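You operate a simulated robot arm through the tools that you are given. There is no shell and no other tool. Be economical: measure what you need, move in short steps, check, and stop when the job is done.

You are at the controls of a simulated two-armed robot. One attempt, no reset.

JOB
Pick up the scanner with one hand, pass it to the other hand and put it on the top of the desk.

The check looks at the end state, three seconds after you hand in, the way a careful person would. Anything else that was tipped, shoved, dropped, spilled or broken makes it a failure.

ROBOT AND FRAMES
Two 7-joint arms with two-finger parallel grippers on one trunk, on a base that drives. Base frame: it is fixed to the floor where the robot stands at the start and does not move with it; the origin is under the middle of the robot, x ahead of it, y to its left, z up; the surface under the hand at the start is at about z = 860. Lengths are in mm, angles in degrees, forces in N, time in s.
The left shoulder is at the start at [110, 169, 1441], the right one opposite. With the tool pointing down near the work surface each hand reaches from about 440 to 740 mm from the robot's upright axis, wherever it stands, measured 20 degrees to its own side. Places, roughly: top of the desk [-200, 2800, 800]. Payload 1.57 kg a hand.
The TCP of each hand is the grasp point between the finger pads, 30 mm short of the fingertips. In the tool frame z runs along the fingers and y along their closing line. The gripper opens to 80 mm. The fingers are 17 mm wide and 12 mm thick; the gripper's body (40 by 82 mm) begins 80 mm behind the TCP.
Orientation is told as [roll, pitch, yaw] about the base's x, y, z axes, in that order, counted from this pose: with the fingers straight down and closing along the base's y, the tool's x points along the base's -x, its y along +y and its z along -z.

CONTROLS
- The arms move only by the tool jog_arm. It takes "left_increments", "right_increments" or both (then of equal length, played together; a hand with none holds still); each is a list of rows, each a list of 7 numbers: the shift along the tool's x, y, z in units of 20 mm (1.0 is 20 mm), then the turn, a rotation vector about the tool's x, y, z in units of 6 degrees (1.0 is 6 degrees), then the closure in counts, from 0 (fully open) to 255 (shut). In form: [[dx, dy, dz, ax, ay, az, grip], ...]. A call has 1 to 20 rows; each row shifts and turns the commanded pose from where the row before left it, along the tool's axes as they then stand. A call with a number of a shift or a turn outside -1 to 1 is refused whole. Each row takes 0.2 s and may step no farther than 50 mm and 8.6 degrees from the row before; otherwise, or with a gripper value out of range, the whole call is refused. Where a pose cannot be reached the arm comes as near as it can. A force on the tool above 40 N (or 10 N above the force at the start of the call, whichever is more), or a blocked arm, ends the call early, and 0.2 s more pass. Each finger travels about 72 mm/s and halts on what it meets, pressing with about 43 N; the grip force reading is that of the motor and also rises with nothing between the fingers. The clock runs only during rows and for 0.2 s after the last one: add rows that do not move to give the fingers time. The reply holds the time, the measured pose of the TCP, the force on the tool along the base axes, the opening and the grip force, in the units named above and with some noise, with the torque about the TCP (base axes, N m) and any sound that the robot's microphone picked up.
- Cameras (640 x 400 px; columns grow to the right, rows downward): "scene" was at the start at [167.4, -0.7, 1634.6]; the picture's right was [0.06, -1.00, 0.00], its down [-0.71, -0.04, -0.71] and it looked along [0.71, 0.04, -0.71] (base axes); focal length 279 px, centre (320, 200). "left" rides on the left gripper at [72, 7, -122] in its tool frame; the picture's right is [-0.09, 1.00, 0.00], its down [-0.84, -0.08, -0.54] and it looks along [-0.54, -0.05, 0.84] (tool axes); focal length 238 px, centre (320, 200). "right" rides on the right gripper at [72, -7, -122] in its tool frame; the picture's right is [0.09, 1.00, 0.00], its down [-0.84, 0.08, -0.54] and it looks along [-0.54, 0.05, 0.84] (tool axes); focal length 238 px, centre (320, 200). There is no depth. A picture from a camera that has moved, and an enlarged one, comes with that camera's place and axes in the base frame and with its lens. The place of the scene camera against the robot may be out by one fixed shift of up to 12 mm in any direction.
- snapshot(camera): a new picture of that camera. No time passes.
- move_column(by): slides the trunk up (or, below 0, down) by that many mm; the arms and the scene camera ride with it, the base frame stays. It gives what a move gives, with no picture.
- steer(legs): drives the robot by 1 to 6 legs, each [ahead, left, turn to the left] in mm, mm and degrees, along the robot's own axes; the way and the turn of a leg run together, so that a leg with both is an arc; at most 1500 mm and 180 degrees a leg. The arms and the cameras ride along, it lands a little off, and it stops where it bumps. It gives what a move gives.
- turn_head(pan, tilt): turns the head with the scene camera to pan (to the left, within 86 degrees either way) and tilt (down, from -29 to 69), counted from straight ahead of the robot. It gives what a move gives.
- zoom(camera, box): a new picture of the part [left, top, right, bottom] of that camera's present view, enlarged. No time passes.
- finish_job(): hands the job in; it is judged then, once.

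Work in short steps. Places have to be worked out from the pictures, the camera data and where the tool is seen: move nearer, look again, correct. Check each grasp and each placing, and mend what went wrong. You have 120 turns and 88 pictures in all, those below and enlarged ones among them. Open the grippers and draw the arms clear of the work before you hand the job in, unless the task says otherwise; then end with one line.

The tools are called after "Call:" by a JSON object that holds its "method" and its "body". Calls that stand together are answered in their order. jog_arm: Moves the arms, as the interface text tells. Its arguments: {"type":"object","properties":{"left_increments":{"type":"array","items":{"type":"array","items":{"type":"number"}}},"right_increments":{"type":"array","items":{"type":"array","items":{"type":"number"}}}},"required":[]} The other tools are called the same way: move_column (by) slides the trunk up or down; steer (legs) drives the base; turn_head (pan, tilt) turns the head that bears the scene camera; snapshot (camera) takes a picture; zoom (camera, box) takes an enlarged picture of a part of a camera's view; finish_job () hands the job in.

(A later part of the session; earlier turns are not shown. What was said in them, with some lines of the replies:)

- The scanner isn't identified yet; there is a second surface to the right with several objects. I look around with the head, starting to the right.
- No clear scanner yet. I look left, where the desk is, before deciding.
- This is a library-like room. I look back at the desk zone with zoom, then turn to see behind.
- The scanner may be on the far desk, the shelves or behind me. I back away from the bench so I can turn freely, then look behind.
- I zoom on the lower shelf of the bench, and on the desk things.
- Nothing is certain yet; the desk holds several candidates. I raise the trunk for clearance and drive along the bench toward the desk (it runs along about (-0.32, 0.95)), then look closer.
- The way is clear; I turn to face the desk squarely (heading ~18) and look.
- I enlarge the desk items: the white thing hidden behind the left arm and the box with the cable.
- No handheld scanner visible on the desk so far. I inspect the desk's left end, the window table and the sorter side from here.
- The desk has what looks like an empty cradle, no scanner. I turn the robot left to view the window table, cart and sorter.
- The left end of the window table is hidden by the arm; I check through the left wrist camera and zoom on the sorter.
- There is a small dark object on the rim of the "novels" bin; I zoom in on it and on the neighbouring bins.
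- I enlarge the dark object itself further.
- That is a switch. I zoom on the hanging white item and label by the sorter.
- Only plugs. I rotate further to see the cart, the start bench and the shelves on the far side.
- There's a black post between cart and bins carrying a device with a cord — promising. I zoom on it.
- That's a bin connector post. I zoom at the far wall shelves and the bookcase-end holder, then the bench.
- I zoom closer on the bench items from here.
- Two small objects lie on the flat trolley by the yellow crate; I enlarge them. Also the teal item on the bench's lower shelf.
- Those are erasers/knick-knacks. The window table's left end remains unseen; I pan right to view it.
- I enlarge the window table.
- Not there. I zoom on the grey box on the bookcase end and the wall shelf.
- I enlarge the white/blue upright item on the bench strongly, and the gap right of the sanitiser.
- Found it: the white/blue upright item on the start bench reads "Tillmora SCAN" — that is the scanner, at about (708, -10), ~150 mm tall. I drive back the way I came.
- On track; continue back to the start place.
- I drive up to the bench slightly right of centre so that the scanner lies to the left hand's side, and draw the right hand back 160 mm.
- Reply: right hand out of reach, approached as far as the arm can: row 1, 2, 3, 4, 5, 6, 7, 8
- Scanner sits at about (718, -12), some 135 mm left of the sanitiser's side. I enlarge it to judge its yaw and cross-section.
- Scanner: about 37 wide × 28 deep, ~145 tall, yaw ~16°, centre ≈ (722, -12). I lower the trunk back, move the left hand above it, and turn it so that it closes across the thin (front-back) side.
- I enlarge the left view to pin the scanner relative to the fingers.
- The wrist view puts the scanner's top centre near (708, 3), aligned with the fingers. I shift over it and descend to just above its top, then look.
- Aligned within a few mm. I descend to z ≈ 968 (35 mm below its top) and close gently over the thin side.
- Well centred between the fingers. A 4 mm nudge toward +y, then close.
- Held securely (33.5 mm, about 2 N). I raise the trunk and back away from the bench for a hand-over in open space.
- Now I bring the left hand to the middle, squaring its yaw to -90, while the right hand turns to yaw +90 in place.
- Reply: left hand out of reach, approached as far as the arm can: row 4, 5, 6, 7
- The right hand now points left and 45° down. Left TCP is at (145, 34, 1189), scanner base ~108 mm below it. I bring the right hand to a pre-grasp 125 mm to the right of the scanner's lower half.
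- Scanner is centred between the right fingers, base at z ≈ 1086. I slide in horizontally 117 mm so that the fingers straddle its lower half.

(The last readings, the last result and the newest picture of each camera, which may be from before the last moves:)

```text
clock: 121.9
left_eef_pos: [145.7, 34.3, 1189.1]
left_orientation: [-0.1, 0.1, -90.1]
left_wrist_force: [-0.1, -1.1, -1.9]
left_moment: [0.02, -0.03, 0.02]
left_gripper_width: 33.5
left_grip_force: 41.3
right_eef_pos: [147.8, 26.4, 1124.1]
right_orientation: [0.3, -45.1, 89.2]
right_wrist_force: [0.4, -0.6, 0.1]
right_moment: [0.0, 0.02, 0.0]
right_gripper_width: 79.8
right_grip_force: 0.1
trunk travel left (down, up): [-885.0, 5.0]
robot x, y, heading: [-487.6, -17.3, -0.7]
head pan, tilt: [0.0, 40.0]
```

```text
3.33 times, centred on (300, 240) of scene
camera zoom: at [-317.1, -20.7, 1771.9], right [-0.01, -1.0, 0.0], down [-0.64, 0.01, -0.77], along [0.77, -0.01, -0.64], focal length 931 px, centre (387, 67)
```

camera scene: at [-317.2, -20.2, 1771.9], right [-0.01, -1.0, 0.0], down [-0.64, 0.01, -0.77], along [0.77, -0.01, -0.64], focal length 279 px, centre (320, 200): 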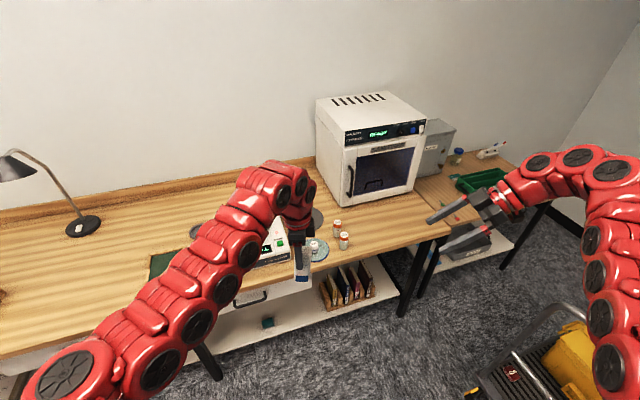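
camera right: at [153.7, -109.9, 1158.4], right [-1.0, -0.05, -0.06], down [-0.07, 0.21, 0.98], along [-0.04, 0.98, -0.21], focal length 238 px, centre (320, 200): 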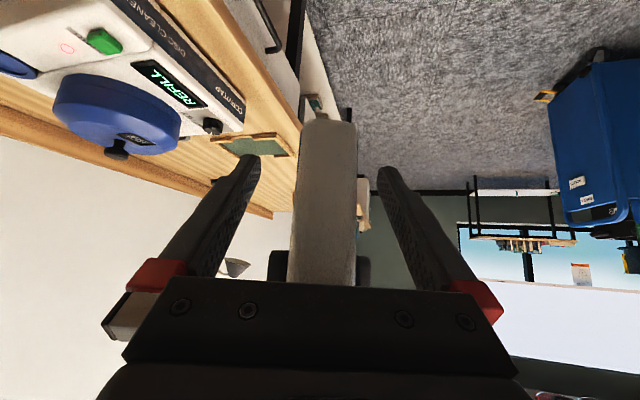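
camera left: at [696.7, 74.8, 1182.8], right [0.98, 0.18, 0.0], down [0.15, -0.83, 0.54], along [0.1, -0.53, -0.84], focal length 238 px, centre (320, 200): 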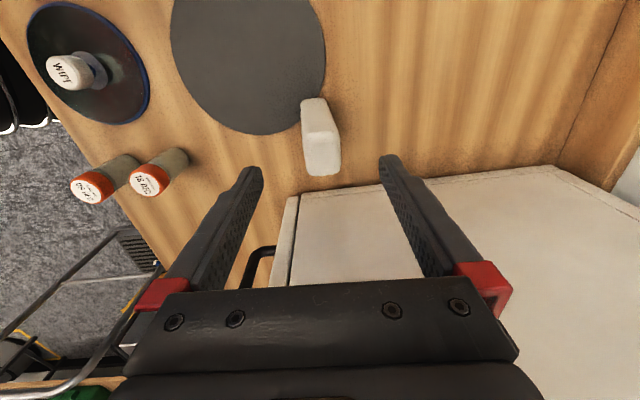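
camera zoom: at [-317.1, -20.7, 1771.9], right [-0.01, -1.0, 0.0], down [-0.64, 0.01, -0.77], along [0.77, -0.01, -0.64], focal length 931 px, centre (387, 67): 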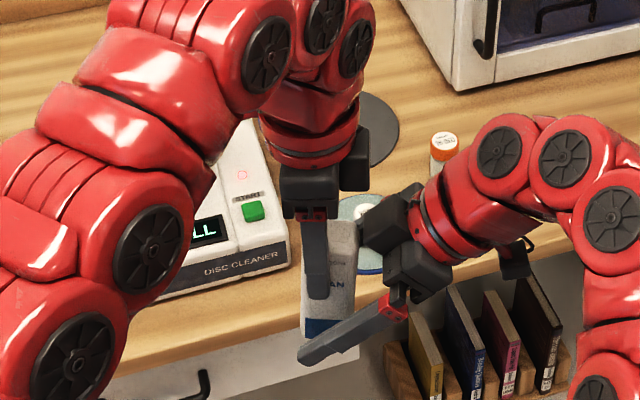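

The right fingers straddle the blue lower end, clear of the left fingertips. I close the right hand.

Call:
{"method": "jog_arm", "body": {"right_increments": [[0, 0, 0, 0, 0, 0, 100], [0, 0, 0, 0, 0, 0, 180], [0, 0, 0, 0, 0, 0, 255], [0, 0, 0, 0, 0, 0, 255], [0, 0, 0, 0, 0, 0, 255], [0, 0, 0, 0, 0, 0, 255]]}}

```text
clock: 123.3
left_eef_pos: [146.1, 35.1, 1190.5]
left_orientation: [0.1, 0.0, -90.0]
left_wrist_force: [31.3, 2.5, -11.1]
left_moment: [-0.11, -0.96, 0.24]
left_gripper_width: 33.4
left_grip_force: 41.4
right_eef_pos: [146.1, 29.2, 1125.0]
right_orientation: [0.3, -45.3, 89.2]
right_wrist_force: [-32.0, -2.1, 8.8]
right_moment: [0.28, -1.21, -0.04]
right_gripper_width: 33.7
right_grip_force: 41.8
trunk travel left (down, up): [-885.0, 5.0]
robot x, y, heading: [-491.8, -14.0, -0.6]
head pan, tilt: [0.0, 40.0]
```

Both hands hold it, with ~30 N fighting along x. I relieve by shifting the right hand 2.5 mm toward -x.

Call:
{"method": "jog_arm", "body": {"right_increments": [[0, 0.06, 0, 0, 0, 0, 255], [0, 0.06, 0, 0, 0, 0, 255], [0, 0, 0, 0, 0, 0, 255]]}}

```text
clock: 124.1
left_eef_pos: [145.0, 33.9, 1189.7]
left_orientation: [-0.1, -0.1, -90.1]
left_wrist_force: [24.6, 5.5, -5.4]
left_moment: [-0.54, -1.12, 0.05]
left_gripper_width: 33.7
left_grip_force: 41.2
right_eef_pos: [145.6, 27.0, 1123.8]
right_orientation: [0.3, -45.2, 89.1]
right_wrist_force: [-24.0, -6.2, 3.5]
right_moment: [0.93, -0.49, 0.04]
right_gripper_width: 33.5
right_grip_force: 40.9
trunk travel left (down, up): [-885.0, 5.0]
robot x, y, heading: [-486.7, -11.3, -0.6]
head pan, tilt: [0.0, 40.0]
```

Force is falling; a bit more.

Call:
{"method": "jog_arm", "body": {"right_increments": [[0, 0.1, 0, 0, 0, 0, 255], [0, 0.1, 0, 0, 0, 0, 255], [0, 0, 0, 0, 0, 0, 255]]}}

```text
clock: 124.9
left_eef_pos: [143.7, 32.3, 1188.8]
left_orientation: [-0.5, 0.0, -90.3]
left_wrist_force: [-15.7, 2.2, 8.9]
left_moment: [-0.22, -0.4, -0.56]
left_gripper_width: 33.5
left_grip_force: 41.5
right_eef_pos: [142.0, 27.0, 1124.2]
right_orientation: [0.1, -44.9, 89.1]
right_wrist_force: [15.5, -2.1, -8.5]
right_moment: [0.31, 1.44, 0.5]
right_gripper_width: 33.7
right_grip_force: 41.1
trunk travel left (down, up): [-885.0, 5.0]
robot x, y, heading: [-485.9, -15.9, -0.6]
head pan, tilt: [0.0, 40.0]
```

Slightly overshot; back 1.5 mm, then open the left hand and withdraw it straight up.

Call:
{"method": "jog_arm", "body": {"right_increments": [[0, -0.07, 0, 0, 0, 0, 255], [0, 0, 0, 0, 0, 0, 255]]}}

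Call:
{"method": "jog_arm", "body": {"left_increments": [[0, 0, 0, 0, 0, 0, 180], [0, 0, 0, 0, 0, 0, 100], [0, 0, 0, 0, 0, 0, 0], [0, 0, 0, 0, 0, 0, 0], [0, 0, 0, 0, 0, 0, 0]]}}

Call:
{"method": "jog_arm", "body": {"left_increments": [[0, 0, -0.8, 0, 0, 0, 0], [0, 0, -0.8, 0, 0, 0, 0], [0, 0, -0.8, 0, 0, 0, 0], [0, 0, -0.8, 0, 0, 0, 0], [0, 0, -0.8, 0, 0, 0, 0], [0, 0, -0.8, 0, 0, 0, 0], [0, 0, 0, 0, 0, 0, 0]]}}

Call:
{"method": "snapshot", "body": {"camera": "scene"}}

```text
clock: 125.5
left_eef_pos: [143.6, 32.4, 1189.7]
left_orientation: [-0.3, 0.0, -90.1]
left_wrist_force: [-24.9, 2.2, 10.5]
left_moment: [-0.05, 0.21, -0.55]
left_gripper_width: 33.3
left_grip_force: 41.4
right_eef_pos: [143.1, 26.3, 1123.3]
right_orientation: [0.1, -45.0, 89.1]
right_wrist_force: [24.5, -1.6, -10.1]
right_moment: [0.03, 1.41, 0.38]
right_gripper_width: 33.5
right_grip_force: 41.2
trunk travel left (down, up): [-885.0, 5.0]
robot x, y, heading: [-487.5, -14.4, -0.5]
head pan, tilt: [0.0, 40.0]
```

```text
clock: 126.7
left_eef_pos: [144.9, 33.7, 1189.4]
left_orientation: [-0.1, 0.0, -90.1]
left_wrist_force: [0.5, 1.3, 0.1]
left_moment: [0.0, -0.02, 0.03]
left_gripper_width: 80.1
left_grip_force: 0.1
right_eef_pos: [141.3, 27.6, 1123.4]
right_orientation: [0.2, -45.1, 89.2]
right_wrist_force: [0.4, 0.5, 0.5]
right_moment: [-0.01, 0.01, 0.0]
right_gripper_width: 33.7
right_grip_force: 41.3
trunk travel left (down, up): [-885.0, 5.0]
robot x, y, heading: [-489.9, -16.4, -0.3]
head pan, tilt: [0.0, 40.0]
```

```text
clock: 128.3
left_eef_pos: [145.2, 33.4, 1283.6]
left_orientation: [0.0, -0.1, -90.1]
left_wrist_force: [-0.5, -0.1, -0.3]
left_moment: [0.01, -0.02, 0.01]
left_gripper_width: 80.2
left_grip_force: 0.1
right_eef_pos: [142.2, 28.8, 1124.6]
right_orientation: [0.2, -45.1, 89.3]
right_wrist_force: [0.4, 1.3, 0.1]
right_moment: [-0.01, 0.0, 0.0]
right_gripper_width: 33.5
right_grip_force: 40.7
trunk travel left (down, up): [-885.0, 5.0]
robot x, y, heading: [-490.5, -11.0, -0.6]
head pan, tilt: [0.0, 40.0]
```

```text
21 pictures are left
camera scene: at [-316.9, -20.4, 1771.9], right [-0.01, -1.0, 0.0], down [-0.64, 0.01, -0.77], along [0.77, -0.01, -0.64], focal length 279 px, centre (320, 200)
```

scene: 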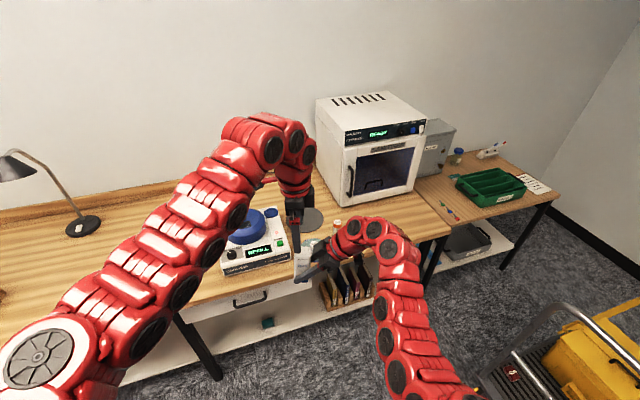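

The right hand alone holds it. I move the left hand 200 mm away to its own side.

Call:
{"method": "jog_arm", "body": {"left_increments": [[1, 0, 0, 0, 0, 0, 0], [1, 0, 0, 0, 0, 0, 0], [1, 0, 0, 0, 0, 0, 0], [1, 0, 0, 0, 0, 0, 0], [1, 0, 0, 0, 0, 0, 0], [1, 0, 0, 0, 0, 0, 0], [1, 0, 0, 0, 0, 0, 0], [1, 0, 0, 0, 0, 0, 0], [1, 0, 0, 0, 0, 0, 0], [1, 0, 0, 0, 0, 0, 0], [1, 0, 0, 0, 0, 0, 0], [0, 0, 0, 0, 0, 0, 0]]}}

Call:
{"method": "zoom", "body": {"camera": "scene", "box": [240, 200, 400, 300]}}

```text
clock: 130.9
left_eef_pos: [147.0, 254.1, 1285.1]
left_orientation: [0.0, 0.0, -90.1]
left_wrist_force: [0.3, 0.1, 0.0]
left_moment: [0.0, -0.01, -0.03]
left_gripper_width: 79.9
left_grip_force: 0.1
right_eef_pos: [142.4, 28.2, 1122.6]
right_orientation: [0.1, -45.1, 89.2]
right_wrist_force: [0.0, 0.3, -0.1]
right_moment: [0.01, -0.03, 0.0]
right_gripper_width: 33.6
right_grip_force: 41.5
trunk travel left (down, up): [-885.0, 5.0]
robot x, y, heading: [-491.0, -13.0, -0.8]
head pan, tilt: [0.0, 40.0]
```

```text
4.00 times, centred on (320, 250) of scene
camera zoom: at [-317.0, -20.7, 1771.9], right [-0.01, -1.0, 0.0], down [-0.64, 0.01, -0.77], along [0.77, -0.01, -0.64], focal length 1117 px, centre (320, 0)
```

zoom: 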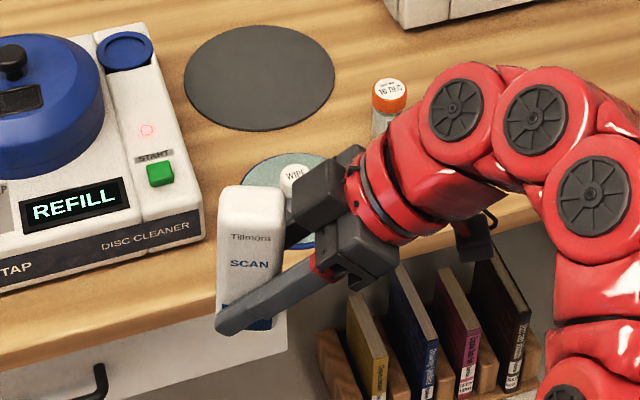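

Secure. Now drive to the desk along the previously used path: turn left, two legs, then face the desk.

Call:
{"method": "steer", "body": {"legs": [[0, 0, 90.6], [1450, 230, 0], [650, 350, 0]]}}

Call:
{"method": "steer", "body": {"legs": [[0, 0, -72]]}}

Call:
{"method": "turn_head", "body": {"pan": 40, "tilt": 30}}

Call:
{"method": "snapshot", "body": {"camera": "scene"}}

```text
clock: 145.5
left_eef_pos: [-1184.7, 2762.2, 1287.1]
left_orientation: [-0.1, 0.0, -3.2]
left_wrist_force: [1.2, -0.9, -1.2]
left_moment: [0.04, 0.02, -0.05]
left_gripper_width: 80.2
left_grip_force: 0.1
right_eef_pos: [-957.1, 2747.0, 1123.1]
right_orientation: [0.3, -45.1, 176.3]
right_wrist_force: [0.2, 0.7, -0.2]
right_moment: [0.01, -0.02, 0.01]
right_gripper_width: 33.7
right_grip_force: 41.4
trunk travel left (down, up): [-885.0, 5.0]
robot x, y, heading: [-948.0, 2114.6, 86.4]
head pan, tilt: [0.0, 40.0]
```

```text
clock: 149.1
left_eef_pos: [-397.1, 2524.4, 1285.2]
left_orientation: [-0.1, -0.1, -76.4]
left_wrist_force: [0.1, -0.2, 1.4]
left_moment: [0.0, -0.03, 0.01]
left_gripper_width: 80.0
left_grip_force: 0.2
right_eef_pos: [-346.4, 2304.3, 1123.7]
right_orientation: [0.2, -45.1, 102.8]
right_wrist_force: [0.3, -0.1, 0.7]
right_moment: [0.02, 0.01, 0.0]
right_gripper_width: 33.4
right_grip_force: 41.0
trunk travel left (down, up): [-885.0, 5.0]
robot x, y, heading: [-948.9, 2115.6, 13.1]
head pan, tilt: [0.0, 40.0]
```

```text
clock: 150.1
left_eef_pos: [-396.9, 2524.8, 1285.1]
left_orientation: [-0.1, 0.0, -76.4]
left_wrist_force: [0.0, -0.6, 0.3]
left_moment: [-0.02, 0.01, -0.05]
left_gripper_width: 80.1
left_grip_force: 0.1
right_eef_pos: [-345.4, 2303.8, 1122.9]
right_orientation: [0.2, -45.1, 102.8]
right_wrist_force: [-0.1, -0.2, 1.0]
right_moment: [-0.01, -0.01, 0.0]
right_gripper_width: 33.6
right_grip_force: 41.8
trunk travel left (down, up): [-885.0, 5.0]
robot x, y, heading: [-951.1, 2112.5, 13.0]
head pan, tilt: [40.0, 30.0]
```

```text
19 pictures are left
camera scene: at [-811.2, 2200.2, 1787.2], right [0.8, -0.6, 0.0], down [-0.3, -0.4, -0.87], along [0.52, 0.69, -0.5], focal length 279 px, centre (320, 200)
```

scene: 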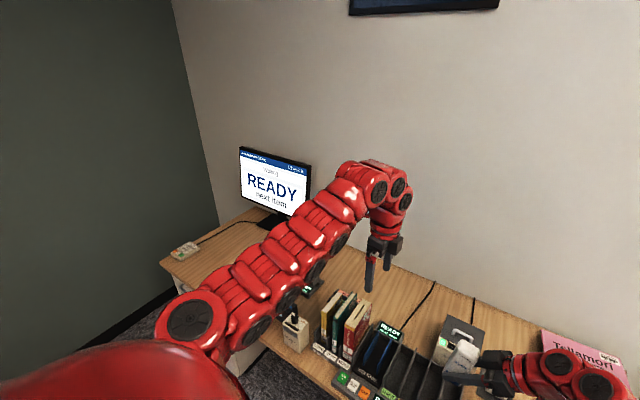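

I square up to the desk, back off a little, and slide left to the free space between the pamphlet stand and the keypad.

Call:
{"method": "steer", "body": {"legs": [[0, 0, 5.7], [-180, 0, 0], [0, 845, 0]]}}

Call:
{"method": "turn_head", "body": {"pan": 0, "tilt": 42}}

Call:
{"method": "snapshot", "body": {"camera": "scene"}}

```text
clock: 156.3
left_eef_pos: [-877.5, 3318.0, 1285.3]
left_orientation: [0.0, 0.0, -71.0]
left_wrist_force: [0.2, 0.7, -0.6]
left_moment: [0.0, 0.01, -0.02]
left_gripper_width: 80.0
left_grip_force: 0.1
right_eef_pos: [-808.6, 3104.0, 1123.1]
right_orientation: [0.2, -45.0, 108.2]
right_wrist_force: [-0.2, -0.6, -1.1]
right_moment: [0.04, -0.02, -0.02]
right_gripper_width: 33.6
right_grip_force: 41.3
trunk travel left (down, up): [-885.0, 5.0]
robot x, y, heading: [-1389.3, 2858.7, 18.7]
head pan, tilt: [40.0, 30.0]
```

```text
clock: 157.3
left_eef_pos: [-878.7, 3318.4, 1286.8]
left_orientation: [0.0, 0.0, -71.1]
left_wrist_force: [-0.9, -0.5, 0.5]
left_moment: [0.02, 0.01, 0.0]
left_gripper_width: 80.0
left_grip_force: 0.0
right_eef_pos: [-807.6, 3103.4, 1123.8]
right_orientation: [0.1, -45.1, 108.2]
right_wrist_force: [0.6, 0.7, -1.1]
right_moment: [0.02, 0.01, -0.01]
right_gripper_width: 33.8
right_grip_force: 41.4
trunk travel left (down, up): [-885.0, 5.0]
robot x, y, heading: [-1390.7, 2858.9, 18.4]
head pan, tilt: [0.0, 42.0]
```

```text
18 pictures are left
camera scene: at [-1229.3, 2905.0, 1769.0], right [0.32, -0.95, 0.0], down [-0.63, -0.21, -0.74], along [0.7, 0.24, -0.67], focal length 279 px, centre (320, 200)
```

scene: 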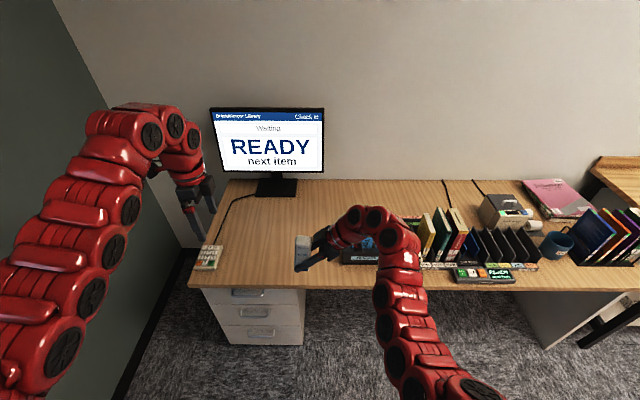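

Free desk surface spans from the pamphlet stand to the keypad. I move in: 260 mm ahead, 130 mm left, to be over the middle of it, about 150 mm inside the edge.

Call:
{"method": "steer", "body": {"legs": [[260, 130, 0]]}}

Call:
{"method": "snapshot", "body": {"camera": "scene"}}

```text
clock: 159.3
left_eef_pos: [-674.1, 3524.2, 1286.6]
left_orientation: [0.0, 0.0, -71.2]
left_wrist_force: [0.2, -0.2, -0.5]
left_moment: [0.01, -0.02, -0.04]
left_gripper_width: 80.1
left_grip_force: 0.1
right_eef_pos: [-603.9, 3308.3, 1124.1]
right_orientation: [0.2, -45.1, 108.3]
right_wrist_force: [-0.8, -0.4, -1.2]
right_moment: [0.02, -0.02, -0.03]
right_gripper_width: 33.7
right_grip_force: 41.8
trunk travel left (down, up): [-885.0, 5.0]
robot x, y, heading: [-1187.8, 3063.6, 18.2]
head pan, tilt: [0.0, 42.0]
```

```text
17 pictures are left
camera scene: at [-1025.9, 3110.0, 1769.2], right [0.32, -0.95, 0.0], down [-0.63, -0.21, -0.74], along [0.71, 0.24, -0.67], focal length 279 px, centre (320, 200)
```

scene: 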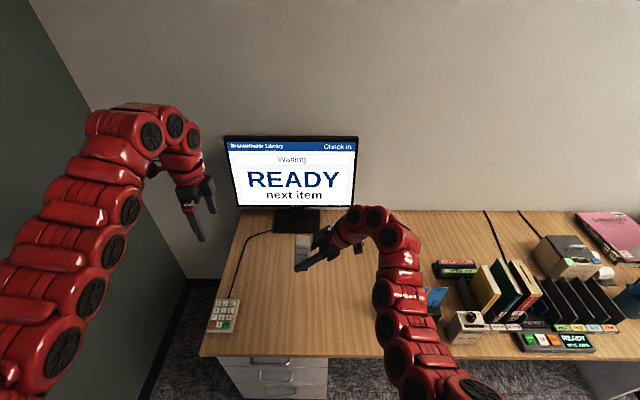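

The scanner is above free desk, ~130 mm inside the edge. I lower the trunk in steps, watching the arm's clearance to the pamphlet stand.

Call:
{"method": "move_column", "body": {"by": -170}}

Call:
{"method": "snapshot", "body": {"camera": "scene"}}

Call:
{"method": "snapshot", "body": {"camera": "left"}}

```text
clock: 161.3
left_eef_pos: [-674.0, 3525.1, 1116.6]
left_orientation: [-0.2, 0.0, -71.1]
left_wrist_force: [0.2, 0.0, -0.2]
left_moment: [0.0, 0.03, -0.01]
left_gripper_width: 80.0
left_grip_force: 0.0
right_eef_pos: [-603.0, 3310.7, 953.4]
right_orientation: [0.2, -45.1, 108.2]
right_wrist_force: [0.5, -0.9, -1.6]
right_moment: [-0.01, -0.02, -0.02]
right_gripper_width: 33.8
right_grip_force: 41.6
trunk travel left (down, up): [-715.0, 175.0]
robot x, y, heading: [-1188.8, 3064.3, 18.7]
head pan, tilt: [0.0, 42.0]
```

```text
16 pictures are left
camera scene: at [-1024.6, 3111.4, 1599.0], right [0.32, -0.95, 0.0], down [-0.63, -0.21, -0.74], along [0.7, 0.24, -0.67], focal length 279 px, centre (320, 200)
```

scene: 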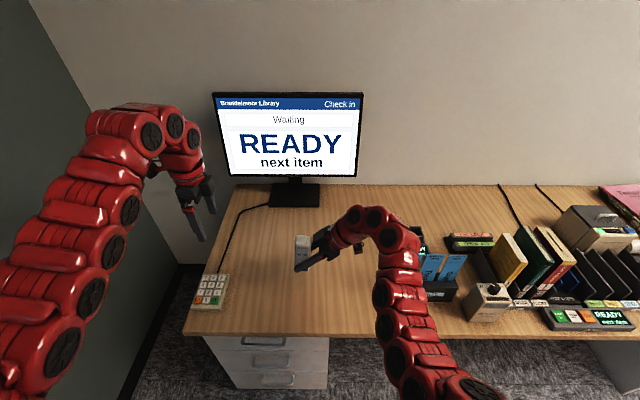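

```text
15 pictures are left
camera left: at [-690.2, 3595.3, 1237.4], right [0.97, 0.24, 0.0], down [0.2, -0.82, 0.54], along [0.13, -0.53, -0.84], focal length 238 px, centre (320, 200)
```

left: 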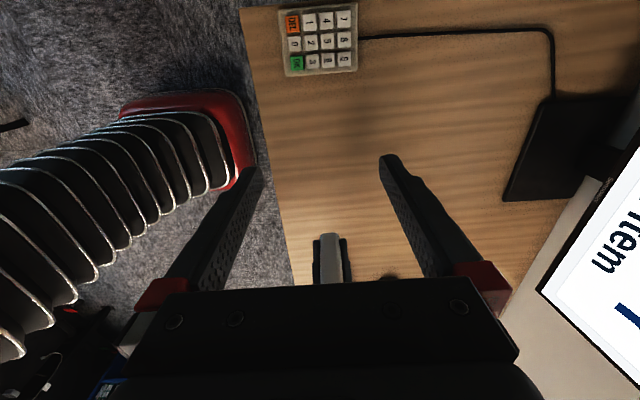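

Arm stays well above the stand; desk surface works out at about z 785–800, scanner base now at ~914. I lower 85 mm more and look.

Call:
{"method": "move_column", "body": {"by": -85}}

Call:
{"method": "zoom", "body": {"camera": "scene", "box": [230, 180, 470, 330]}}

Call:
{"method": "snapshot", "body": {"camera": "right"}}

```text
clock: 162.5
left_eef_pos: [-673.7, 3524.6, 1030.0]
left_orientation: [-0.1, -0.1, -71.1]
left_wrist_force: [0.1, 0.5, 0.1]
left_moment: [0.0, 0.0, -0.02]
left_gripper_width: 80.0
left_grip_force: 0.2
right_eef_pos: [-602.3, 3309.9, 868.5]
right_orientation: [0.3, -45.2, 108.2]
right_wrist_force: [-0.2, 0.5, -0.7]
right_moment: [-0.02, -0.04, -0.03]
right_gripper_width: 33.5
right_grip_force: 41.1
trunk travel left (down, up): [-630.0, 260.0]
robot x, y, heading: [-1188.6, 3064.1, 18.6]
head pan, tilt: [0.0, 42.0]
```

```text
2.67 times, centred on (350, 255) of scene
camera zoom: at [-1024.8, 3111.3, 1514.0], right [0.32, -0.95, 0.0], down [-0.63, -0.21, -0.74], along [0.7, 0.24, -0.67], focal length 745 px, centre (240, 53)
```

zoom: 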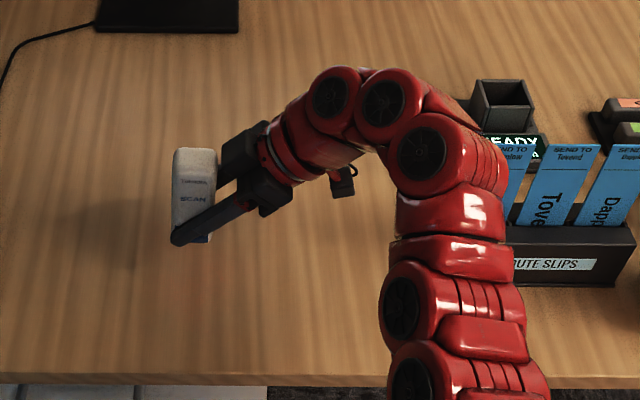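

```text
13 pictures are left
camera right: at [-552.3, 3181.6, 903.1], right [-0.92, -0.38, -0.06], down [-0.14, 0.17, 0.98], along [-0.36, 0.91, -0.21], focal length 238 px, centre (320, 200)
```

right: 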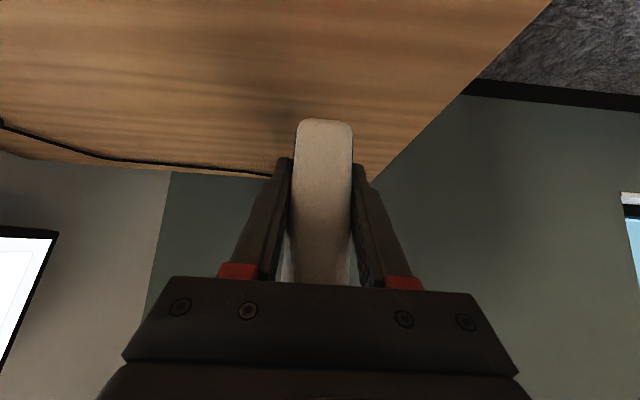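

Scanner upright with base near z 830. I lower slowly with the arm, 20 mm first, watching force.

Call:
{"method": "jog_arm", "body": {"right_increments": [[0.088, 0, 0.088, 0, 0, 0, 255], [0.088, 0, 0.088, 0, 0, 0, 255], [0.088, 0, 0.088, 0, 0, 0, 255], [0.088, 0, 0.088, 0, 0, 0, 255], [0.088, 0, 0.088, 0, 0, 0, 255], [0.088, 0, 0.088, 0, 0, 0, 255], [0.088, 0, 0.088, 0, 0, 0, 255], [0.088, 0, 0.088, 0, 0, 0, 255], [0, 0, 0, 0, 0, 0, 255]]}}

Call:
{"method": "snapshot", "body": {"camera": "right"}}

```text
clock: 164.5
left_eef_pos: [-674.3, 3524.3, 1030.7]
left_orientation: [0.0, -0.1, -71.0]
left_wrist_force: [0.1, -0.8, 0.3]
left_moment: [0.02, -0.01, 0.0]
left_gripper_width: 80.0
left_grip_force: 0.0
right_eef_pos: [-602.9, 3309.1, 848.3]
right_orientation: [0.1, -45.1, 108.3]
right_wrist_force: [-0.1, 0.1, -0.5]
right_moment: [0.02, -0.01, 0.0]
right_gripper_width: 33.6
right_grip_force: 41.3
trunk travel left (down, up): [-630.0, 260.0]
robot x, y, heading: [-1188.4, 3069.3, 18.6]
head pan, tilt: [0.0, 42.0]
```

```text
12 pictures are left
camera right: at [-551.8, 3181.6, 882.7], right [-0.92, -0.38, -0.06], down [-0.14, 0.17, 0.98], along [-0.36, 0.91, -0.21], focal length 238 px, centre (320, 200)
```

right: 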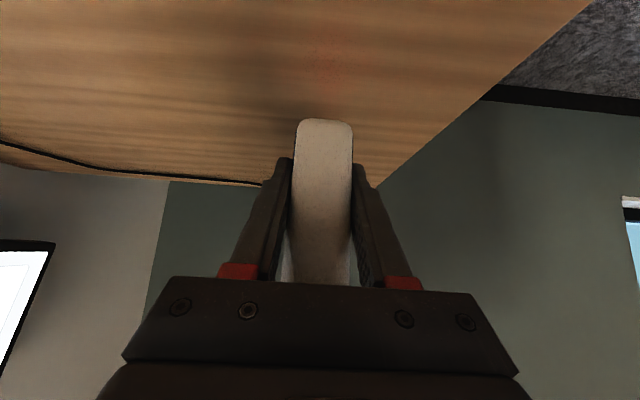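

No contact yet; continue down in smaller steps.

Call:
{"method": "jog_arm", "body": {"right_increments": [[0.07, 0, 0.07, 0, 0, 0, 255], [0.07, 0, 0.07, 0, 0, 0, 255], [0.07, 0, 0.07, 0, 0, 0, 255], [0.07, 0, 0.07, 0, 0, 0, 255], [0.07, 0, 0.07, 0, 0, 0, 255], [0, 0, 0, 0, 0, 0, 255]]}}

Call:
{"method": "jog_arm", "body": {"right_increments": [[0.07, 0, 0.07, 0, 0, 0, 255], [0.07, 0, 0.07, 0, 0, 0, 255], [0, 0, 0, 0, 0, 0, 255]]}}

```text
clock: 165.9
left_eef_pos: [-672.5, 3525.4, 1030.5]
left_orientation: [-0.1, 0.0, -71.1]
left_wrist_force: [0.2, -0.9, -0.5]
left_moment: [0.0, -0.04, 0.01]
left_gripper_width: 80.0
left_grip_force: 0.1
right_eef_pos: [-601.4, 3310.4, 838.4]
right_orientation: [0.2, -45.1, 108.2]
right_wrist_force: [-0.3, -0.7, -0.7]
right_moment: [0.02, -0.02, 0.02]
right_gripper_width: 33.6
right_grip_force: 41.5
trunk travel left (down, up): [-630.0, 260.0]
robot x, y, heading: [-1185.3, 3063.8, 18.6]
head pan, tilt: [0.0, 42.0]
```

```text
clock: 166.7
left_eef_pos: [-673.0, 3524.7, 1030.2]
left_orientation: [-0.1, 0.0, -71.1]
left_wrist_force: [-0.4, 0.3, 0.5]
left_moment: [0.0, 0.02, -0.02]
left_gripper_width: 80.0
left_grip_force: 0.0
right_eef_pos: [-602.7, 3310.0, 834.6]
right_orientation: [0.3, -45.2, 108.2]
right_wrist_force: [-0.5, 0.2, -1.0]
right_moment: [0.0, -0.04, 0.0]
right_gripper_width: 33.6
right_grip_force: 41.0
trunk travel left (down, up): [-630.0, 260.0]
robot x, y, heading: [-1189.9, 3064.4, 18.7]
head pan, tilt: [0.0, 42.0]
```

Still free; continue in 4 mm calls.

Call:
{"method": "jog_arm", "body": {"right_increments": [[0.07, 0, 0.07, 0, 0, 0, 255], [0.07, 0, 0.07, 0, 0, 0, 255], [0, 0, 0, 0, 0, 0, 255]]}}

Call:
{"method": "zoom", "body": {"camera": "left", "box": [270, 200, 400, 290]}}

Call:
{"method": "zoom", "body": {"camera": "scene", "box": [260, 210, 360, 290]}}

```text
clock: 167.5
left_eef_pos: [-673.3, 3525.6, 1030.5]
left_orientation: [-0.1, 0.0, -71.0]
left_wrist_force: [0.5, 0.5, 0.5]
left_moment: [-0.03, -0.04, 0.01]
left_gripper_width: 80.0
left_grip_force: 0.0
right_eef_pos: [-602.5, 3309.7, 830.4]
right_orientation: [0.2, -45.0, 108.2]
right_wrist_force: [0.1, 0.2, -1.0]
right_moment: [0.0, 0.03, -0.01]
right_gripper_width: 33.5
right_grip_force: 41.5
trunk travel left (down, up): [-630.0, 260.0]
robot x, y, heading: [-1187.0, 3062.4, 18.6]
head pan, tilt: [0.0, 42.0]
```

```text
4.44 times, centred on (335, 245) of left
camera zoom: at [-690.1, 3595.4, 1152.2], right [0.97, 0.24, 0.0], down [0.2, -0.82, 0.54], along [0.13, -0.53, -0.84], focal length 1059 px, centre (253, 0)
```

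zoom: 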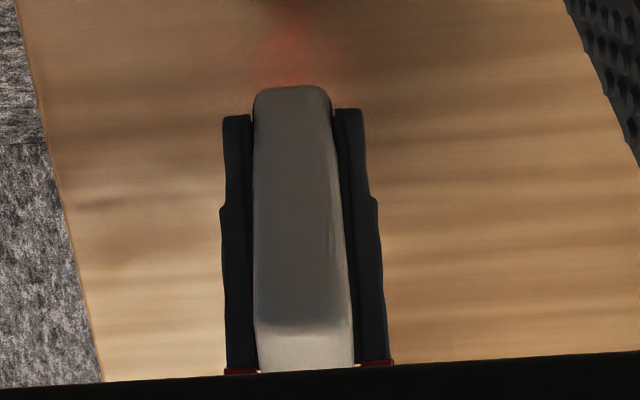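

```text
5.00 times, centred on (310, 250) of scene
camera zoom: at [-1024.4, 3111.5, 1513.9], right [0.32, -0.95, 0.0], down [-0.63, -0.21, -0.74], along [0.7, 0.24, -0.67], focal length 1397 px, centre (370, -50)
```

zoom: 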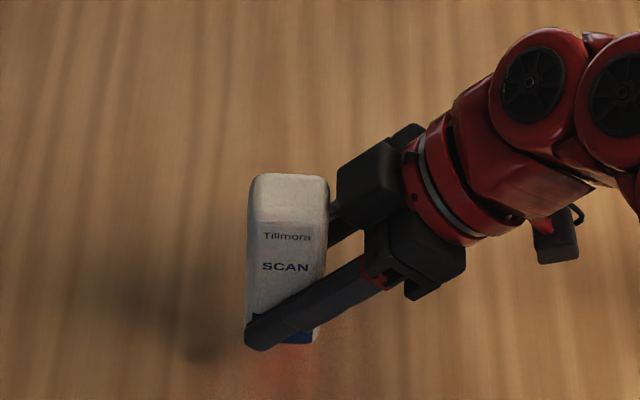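

Gap remains; keep lowering in 6 mm calls.

Call:
{"method": "jog_arm", "body": {"right_increments": [[0.07, 0, 0.07, 0, 0, 0, 255], [0.07, 0, 0.07, 0, 0, 0, 255], [0.07, 0, 0.07, 0, 0, 0, 255], [0, 0, 0, 0, 0, 0, 255]]}}

Call:
{"method": "jog_arm", "body": {"right_increments": [[0.07, 0, 0.07, 0, 0, 0, 255], [0.07, 0, 0.07, 0, 0, 0, 255], [0, 0, 0, 0, 0, 0, 255]]}}

```text
clock: 168.5
left_eef_pos: [-673.2, 3524.8, 1030.1]
left_orientation: [-0.1, 0.0, -71.1]
left_wrist_force: [1.1, -0.3, 0.1]
left_moment: [-0.02, 0.01, 0.02]
left_gripper_width: 80.1
left_grip_force: 0.1
right_eef_pos: [-603.8, 3310.1, 824.1]
right_orientation: [0.2, -45.0, 108.2]
right_wrist_force: [1.2, 0.1, -1.3]
right_moment: [-0.02, 0.02, 0.0]
right_gripper_width: 33.7
right_grip_force: 41.1
trunk travel left (down, up): [-630.0, 260.0]
robot x, y, heading: [-1184.9, 3061.2, 18.4]
head pan, tilt: [0.0, 42.0]
```

```text
clock: 169.3
left_eef_pos: [-672.6, 3525.9, 1031.1]
left_orientation: [-0.1, 0.0, -70.9]
left_wrist_force: [-1.1, -0.3, 0.4]
left_moment: [0.05, -0.02, 0.01]
left_gripper_width: 79.8
left_grip_force: 0.0
right_eef_pos: [-603.2, 3310.0, 820.2]
right_orientation: [0.2, -45.0, 108.2]
right_wrist_force: [-0.1, 0.1, -1.4]
right_moment: [0.01, -0.03, 0.0]
right_gripper_width: 33.7
right_grip_force: 41.3
trunk travel left (down, up): [-630.0, 260.0]
robot x, y, heading: [-1187.1, 3061.3, 18.4]
head pan, tilt: [0.0, 42.0]
```

No contact; the desk is somewhat lower. Continue.

Call:
{"method": "jog_arm", "body": {"right_increments": [[0.07, 0, 0.07, 0, 0, 0, 255], [0.07, 0, 0.07, 0, 0, 0, 255], [0, 0, 0, 0, 0, 0, 255]]}}

Call:
{"method": "jog_arm", "body": {"right_increments": [[0.07, 0, 0.07, 0, 0, 0, 255], [0.07, 0, 0.07, 0, 0, 0, 255], [0, 0, 0, 0, 0, 0, 255]]}}

Call:
{"method": "snapshot", "body": {"camera": "right"}}

```text
clock: 170.1
left_eef_pos: [-673.5, 3524.6, 1030.6]
left_orientation: [-0.1, 0.1, -71.1]
left_wrist_force: [-0.1, 0.5, 0.2]
left_moment: [-0.03, 0.02, -0.03]
left_gripper_width: 79.9
left_grip_force: 0.0
right_eef_pos: [-603.4, 3310.2, 816.8]
right_orientation: [0.2, -45.1, 108.2]
right_wrist_force: [-0.6, -0.3, -1.0]
right_moment: [0.0, 0.01, 0.0]
right_gripper_width: 33.6
right_grip_force: 40.8
trunk travel left (down, up): [-630.0, 260.0]
robot x, y, heading: [-1185.7, 3066.5, 18.3]
head pan, tilt: [0.0, 42.0]
```

```text
clock: 170.9
left_eef_pos: [-672.9, 3524.9, 1030.7]
left_orientation: [0.0, 0.1, -71.1]
left_wrist_force: [-0.4, -0.3, 0.4]
left_moment: [0.02, -0.02, 0.02]
left_gripper_width: 80.0
left_grip_force: 0.0
right_eef_pos: [-604.7, 3309.0, 813.2]
right_orientation: [0.2, -45.1, 108.3]
right_wrist_force: [0.4, 0.4, -1.4]
right_moment: [-0.04, -0.02, 0.0]
right_gripper_width: 33.7
right_grip_force: 41.7
trunk travel left (down, up): [-630.0, 260.0]
robot x, y, heading: [-1185.6, 3063.9, 18.3]
head pan, tilt: [0.0, 42.0]
```

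```text
9 pictures are left
camera right: at [-552.7, 3181.3, 846.8], right [-0.92, -0.38, -0.06], down [-0.14, 0.17, 0.98], along [-0.36, 0.91, -0.21], focal length 238 px, centre (320, 200)
```

right: 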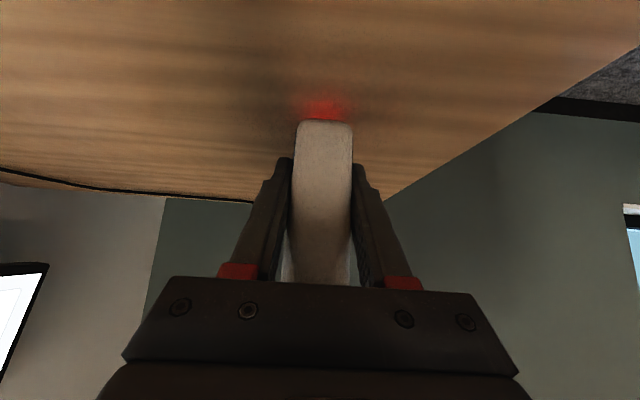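

The red scan spot under it converges: about 10 mm to go. Continue carefully.

Call:
{"method": "jog_arm", "body": {"right_increments": [[0.07, 0, 0.07, 0, 0, 0, 255], [0.07, 0, 0.07, 0, 0, 0, 255], [0.07, 0, 0.07, 0, 0, 0, 255], [0, 0, 0, 0, 0, 0, 255]]}}

Call:
{"method": "jog_arm", "body": {"right_increments": [[0.07, 0, 0.07, 0, 0, 0, 255], [0, 0, 0, 0, 0, 0, 255]]}}

Call:
{"method": "jog_arm", "body": {"right_increments": [[0.07, 0, 0.07, 0, 0, 0, 255], [0, 0, 0, 0, 0, 0, 255]]}}

```text
clock: 171.9
left_eef_pos: [-674.2, 3524.3, 1031.2]
left_orientation: [-0.1, 0.0, -71.1]
left_wrist_force: [-0.3, 0.5, -0.2]
left_moment: [0.01, 0.0, 0.02]
left_gripper_width: 79.8
left_grip_force: 0.1
right_eef_pos: [-603.4, 3308.8, 805.9]
right_orientation: [0.2, -45.1, 108.2]
right_wrist_force: [0.1, -0.9, -1.1]
right_moment: [0.02, -0.02, -0.05]
right_gripper_width: 33.6
right_grip_force: 41.5
trunk travel left (down, up): [-630.0, 260.0]
robot x, y, heading: [-1184.2, 3068.1, 18.6]
head pan, tilt: [0.0, 42.0]
```

```text
clock: 172.5
left_eef_pos: [-673.5, 3524.8, 1030.6]
left_orientation: [-0.1, 0.0, -71.1]
left_wrist_force: [-0.1, 0.3, -0.1]
left_moment: [-0.02, -0.05, 0.01]
left_gripper_width: 80.1
left_grip_force: 0.0
right_eef_pos: [-603.2, 3309.3, 804.0]
right_orientation: [0.2, -45.2, 108.2]
right_wrist_force: [-0.4, 0.1, -1.0]
right_moment: [-0.03, -0.01, -0.02]
right_gripper_width: 33.5
right_grip_force: 41.3
trunk travel left (down, up): [-630.0, 260.0]
robot x, y, heading: [-1186.0, 3065.3, 18.4]
head pan, tilt: [0.0, 42.0]
```

```text
clock: 173.1
left_eef_pos: [-673.4, 3524.7, 1030.9]
left_orientation: [-0.1, -0.1, -71.1]
left_wrist_force: [0.4, 0.0, 0.7]
left_moment: [0.01, -0.01, 0.0]
left_gripper_width: 79.9
left_grip_force: 0.1
right_eef_pos: [-603.2, 3309.9, 802.1]
right_orientation: [0.2, -45.1, 108.2]
right_wrist_force: [0.1, 0.3, -1.6]
right_moment: [0.02, -0.01, 0.02]
right_gripper_width: 33.6
right_grip_force: 41.3
trunk travel left (down, up): [-630.0, 260.0]
robot x, y, heading: [-1187.5, 3064.9, 18.3]
head pan, tilt: [0.0, 42.0]
```

Still free; a few more 2 mm steps.

Call:
{"method": "jog_arm", "body": {"right_increments": [[0.07, 0, 0.07, 0, 0, 0, 255], [0, 0, 0, 0, 0, 0, 255]]}}

Call:
{"method": "jog_arm", "body": {"right_increments": [[0.07, 0, 0.07, 0, 0, 0, 255], [0, 0, 0, 0, 0, 0, 255]]}}

Call:
{"method": "zoom", "body": {"camera": "right", "box": [250, 60, 400, 160]}}

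```text
clock: 173.7
left_eef_pos: [-673.1, 3524.3, 1032.2]
left_orientation: [-0.1, 0.0, -71.0]
left_wrist_force: [-0.1, -0.3, -0.3]
left_moment: [0.0, -0.01, 0.02]
left_gripper_width: 79.9
left_grip_force: 0.0
right_eef_pos: [-603.5, 3310.8, 800.2]
right_orientation: [0.3, -45.1, 108.4]
right_wrist_force: [-0.1, -0.2, 0.3]
right_moment: [-0.01, -0.08, 0.03]
right_gripper_width: 33.6
right_grip_force: 41.2
trunk travel left (down, up): [-630.0, 260.0]
robot x, y, heading: [-1182.3, 3064.7, 18.4]
head pan, tilt: [0.0, 42.0]
```

```text
clock: 174.3
left_eef_pos: [-674.2, 3523.7, 1032.4]
left_orientation: [0.0, 0.0, -71.1]
left_wrist_force: [-0.5, 0.6, -0.9]
left_moment: [-0.05, 0.02, -0.01]
left_gripper_width: 80.1
left_grip_force: 0.1
right_eef_pos: [-604.1, 3309.1, 801.2]
right_orientation: [0.0, -45.3, 108.4]
right_wrist_force: [0.3, -1.0, 15.8]
right_moment: [-0.35, -0.02, 0.01]
right_gripper_width: 33.6
right_grip_force: 41.3
trunk travel left (down, up): [-630.0, 260.0]
robot x, y, heading: [-1184.7, 3064.7, 18.5]
head pan, tilt: [0.0, 42.0]
```

```text
4.00 times, centred on (325, 110) of right
camera zoom: at [-553.0, 3181.8, 835.2], right [-0.92, -0.38, -0.07], down [-0.14, 0.17, 0.98], along [-0.36, 0.91, -0.21], focal length 953 px, centre (300, 560)
```

zoom: 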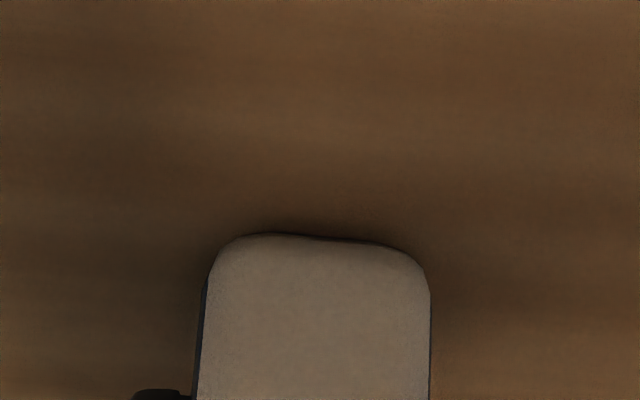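

Contact: 15.8 N upward. I ease up 1 mm and open the right hand gradually.

Call:
{"method": "jog_arm", "body": {"right_increments": [[-0.045, 0, -0.045, 0, 0, 0, 255], [0, 0, 0, 0, 0, 0, 255], [0, 0, 0, 0, 0, 0, 140], [0, 0, 0, 0, 0, 0, 120], [0, 0, 0, 0, 0, 0, 60], [0, 0, 0, 0, 0, 0, 0], [0, 0, 0, 0, 0, 0, 0], [0, 0, 0, 0, 0, 0, 0]]}}

Call:
{"method": "zoom", "body": {"camera": "scene", "box": [260, 210, 360, 290]}}

```text
clock: 176.1
left_eef_pos: [-672.8, 3525.7, 1030.6]
left_orientation: [-0.2, -0.1, -71.0]
left_wrist_force: [0.0, 0.0, 0.9]
left_moment: [-0.01, 0.01, -0.04]
left_gripper_width: 80.0
left_grip_force: 0.0
right_eef_pos: [-602.5, 3309.8, 799.2]
right_orientation: [0.1, -45.1, 108.3]
right_wrist_force: [-0.6, -0.3, -0.1]
right_moment: [-0.02, -0.04, -0.03]
right_gripper_width: 79.8
right_grip_force: 0.1
trunk travel left (down, up): [-630.0, 260.0]
robot x, y, heading: [-1187.0, 3061.3, 18.8]
head pan, tilt: [0.0, 42.0]
```

```text
5.00 times, centred on (310, 250) of scene
camera zoom: at [-1024.7, 3111.4, 1514.0], right [0.32, -0.95, 0.0], down [-0.63, -0.21, -0.74], along [0.7, 0.24, -0.67], focal length 1397 px, centre (370, -50)
```

zoom: 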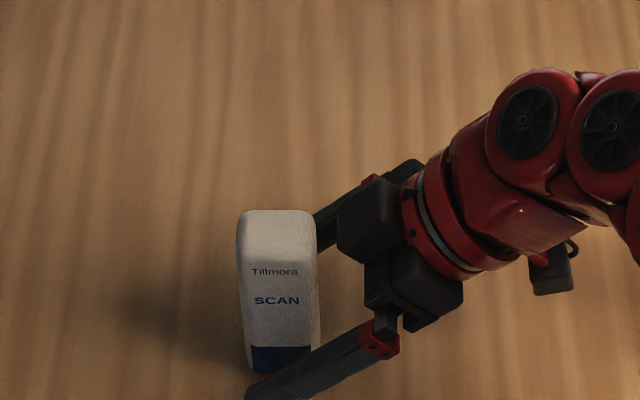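

The scanner stands free on the desk. I withdraw the right hand back along its fingers (up and to the right).

Call:
{"method": "jog_arm", "body": {"right_increments": [[0, 0, -0.6, 0, 0, 0, 0], [0, 0, -0.9, 0, 0, 0, 0], [0, 0, -0.9, 0, 0, 0, 0], [0, 0, -0.9, 0, 0, 0, 0], [0, 0, -0.9, 0, 0, 0, 0], [0, 0, -0.9, 0, 0, 0, 0], [0, 0, -0.9, 0, 0, 0, 0], [0, 0, -0.9, 0, 0, 0, 0], [0, 0, 0, 0, 0, 0, 0]]}}

Call:
{"method": "snapshot", "body": {"camera": "scene"}}

```text
clock: 178.1
left_eef_pos: [-673.5, 3525.4, 1030.5]
left_orientation: [-0.1, 0.0, -70.9]
left_wrist_force: [0.1, 0.9, 0.2]
left_moment: [0.01, 0.01, -0.01]
left_gripper_width: 80.0
left_grip_force: 0.0
right_eef_pos: [-571.3, 3217.9, 896.3]
right_orientation: [0.2, -45.0, 108.3]
right_wrist_force: [-0.9, -0.8, -0.4]
right_moment: [-0.02, 0.0, 0.0]
right_gripper_width: 80.1
right_grip_force: 0.0
trunk travel left (down, up): [-630.0, 260.0]
robot x, y, heading: [-1185.3, 3061.5, 18.3]
head pan, tilt: [0.0, 42.0]
```

```text
6 pictures are left
camera scene: at [-1024.5, 3111.5, 1513.9], right [0.32, -0.95, 0.0], down [-0.63, -0.21, -0.74], along [0.7, 0.24, -0.67], focal length 279 px, centre (320, 200)
```

scene: 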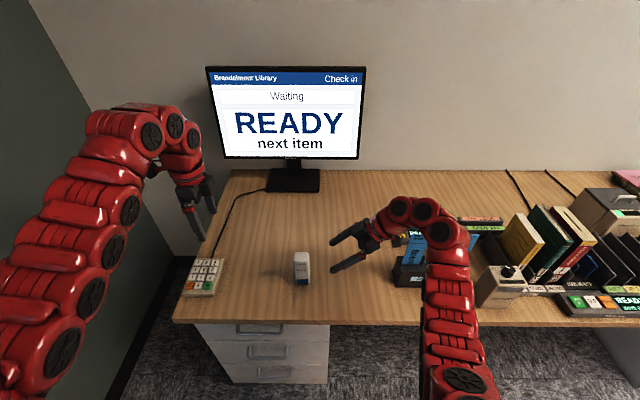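

Scanner stands by itself. I raise the trunk so both arms clear the desk, then back off and check.

Call:
{"method": "move_column", "body": {"by": 250}}

Call:
{"method": "steer", "body": {"legs": [[-350, 0, 0]]}}

Call:
{"method": "snapshot", "body": {"camera": "scene"}}

Call:
{"method": "zoom", "body": {"camera": "scene", "box": [220, 140, 540, 300]}}

```text
clock: 180.7
left_eef_pos: [-673.8, 3526.2, 1281.2]
left_orientation: [-0.1, 0.0, -71.1]
left_wrist_force: [-0.8, 0.4, 0.4]
left_moment: [0.02, 0.03, 0.0]
left_gripper_width: 79.8
left_grip_force: 0.0
right_eef_pos: [-571.5, 3217.8, 1147.4]
right_orientation: [0.2, -45.1, 108.2]
right_wrist_force: [0.2, -0.7, -0.1]
right_moment: [-0.01, -0.01, 0.0]
right_gripper_width: 79.9
right_grip_force: 0.0
trunk travel left (down, up): [-880.0, 10.0]
robot x, y, heading: [-1185.1, 3065.4, 18.4]
head pan, tilt: [0.0, 42.0]
```

```text
clock: 182.9
left_eef_pos: [-1008.2, 3411.6, 1280.0]
left_orientation: [-0.3, 0.1, -71.0]
left_wrist_force: [0.0, 0.6, -0.4]
left_moment: [0.01, 0.02, -0.01]
left_gripper_width: 80.3
left_grip_force: 0.1
right_eef_pos: [-907.0, 3106.4, 1147.3]
right_orientation: [0.2, -45.1, 108.2]
right_wrist_force: [0.1, -0.4, 0.5]
right_moment: [0.01, -0.02, 0.01]
right_gripper_width: 80.1
right_grip_force: 0.0
trunk travel left (down, up): [-880.0, 10.0]
robot x, y, heading: [-1522.5, 2947.9, 18.5]
head pan, tilt: [0.0, 42.0]
```

```text
5 pictures are left
camera scene: at [-1359.0, 2999.3, 1763.8], right [0.32, -0.95, 0.0], down [-0.64, -0.21, -0.74], along [0.7, 0.24, -0.67], focal length 279 px, centre (320, 200)
```

scene: 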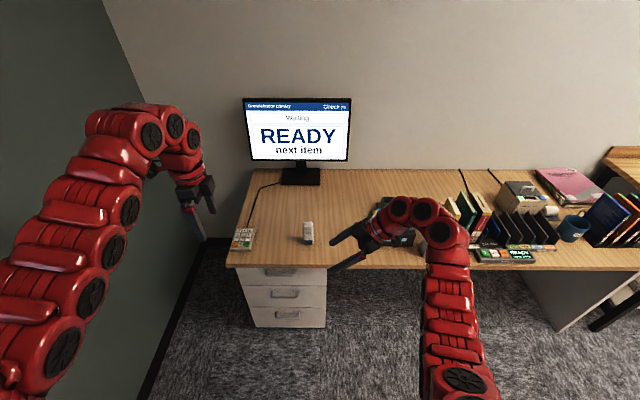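

```text
2.00 times, centred on (380, 220) of scene
camera zoom: at [-1359.0, 2999.3, 1763.8], right [0.32, -0.95, 0.0], down [-0.64, -0.21, -0.74], along [0.7, 0.24, -0.67], focal length 559 px, centre (200, 160)
```

zoom: 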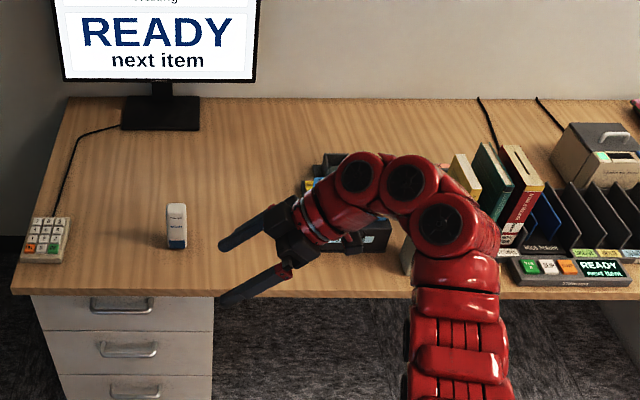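

The scanner stands upright on the desk, both grippers are open and the arms are clear, so I hand the job in.

Call:
{"method": "finish_job", "body": {}}

```text
The job is handed in.
```

The scanner was picked up with the left hand, passed to the right hand, and now stands upright on the desk top; I saw nothing else knocked or moved.
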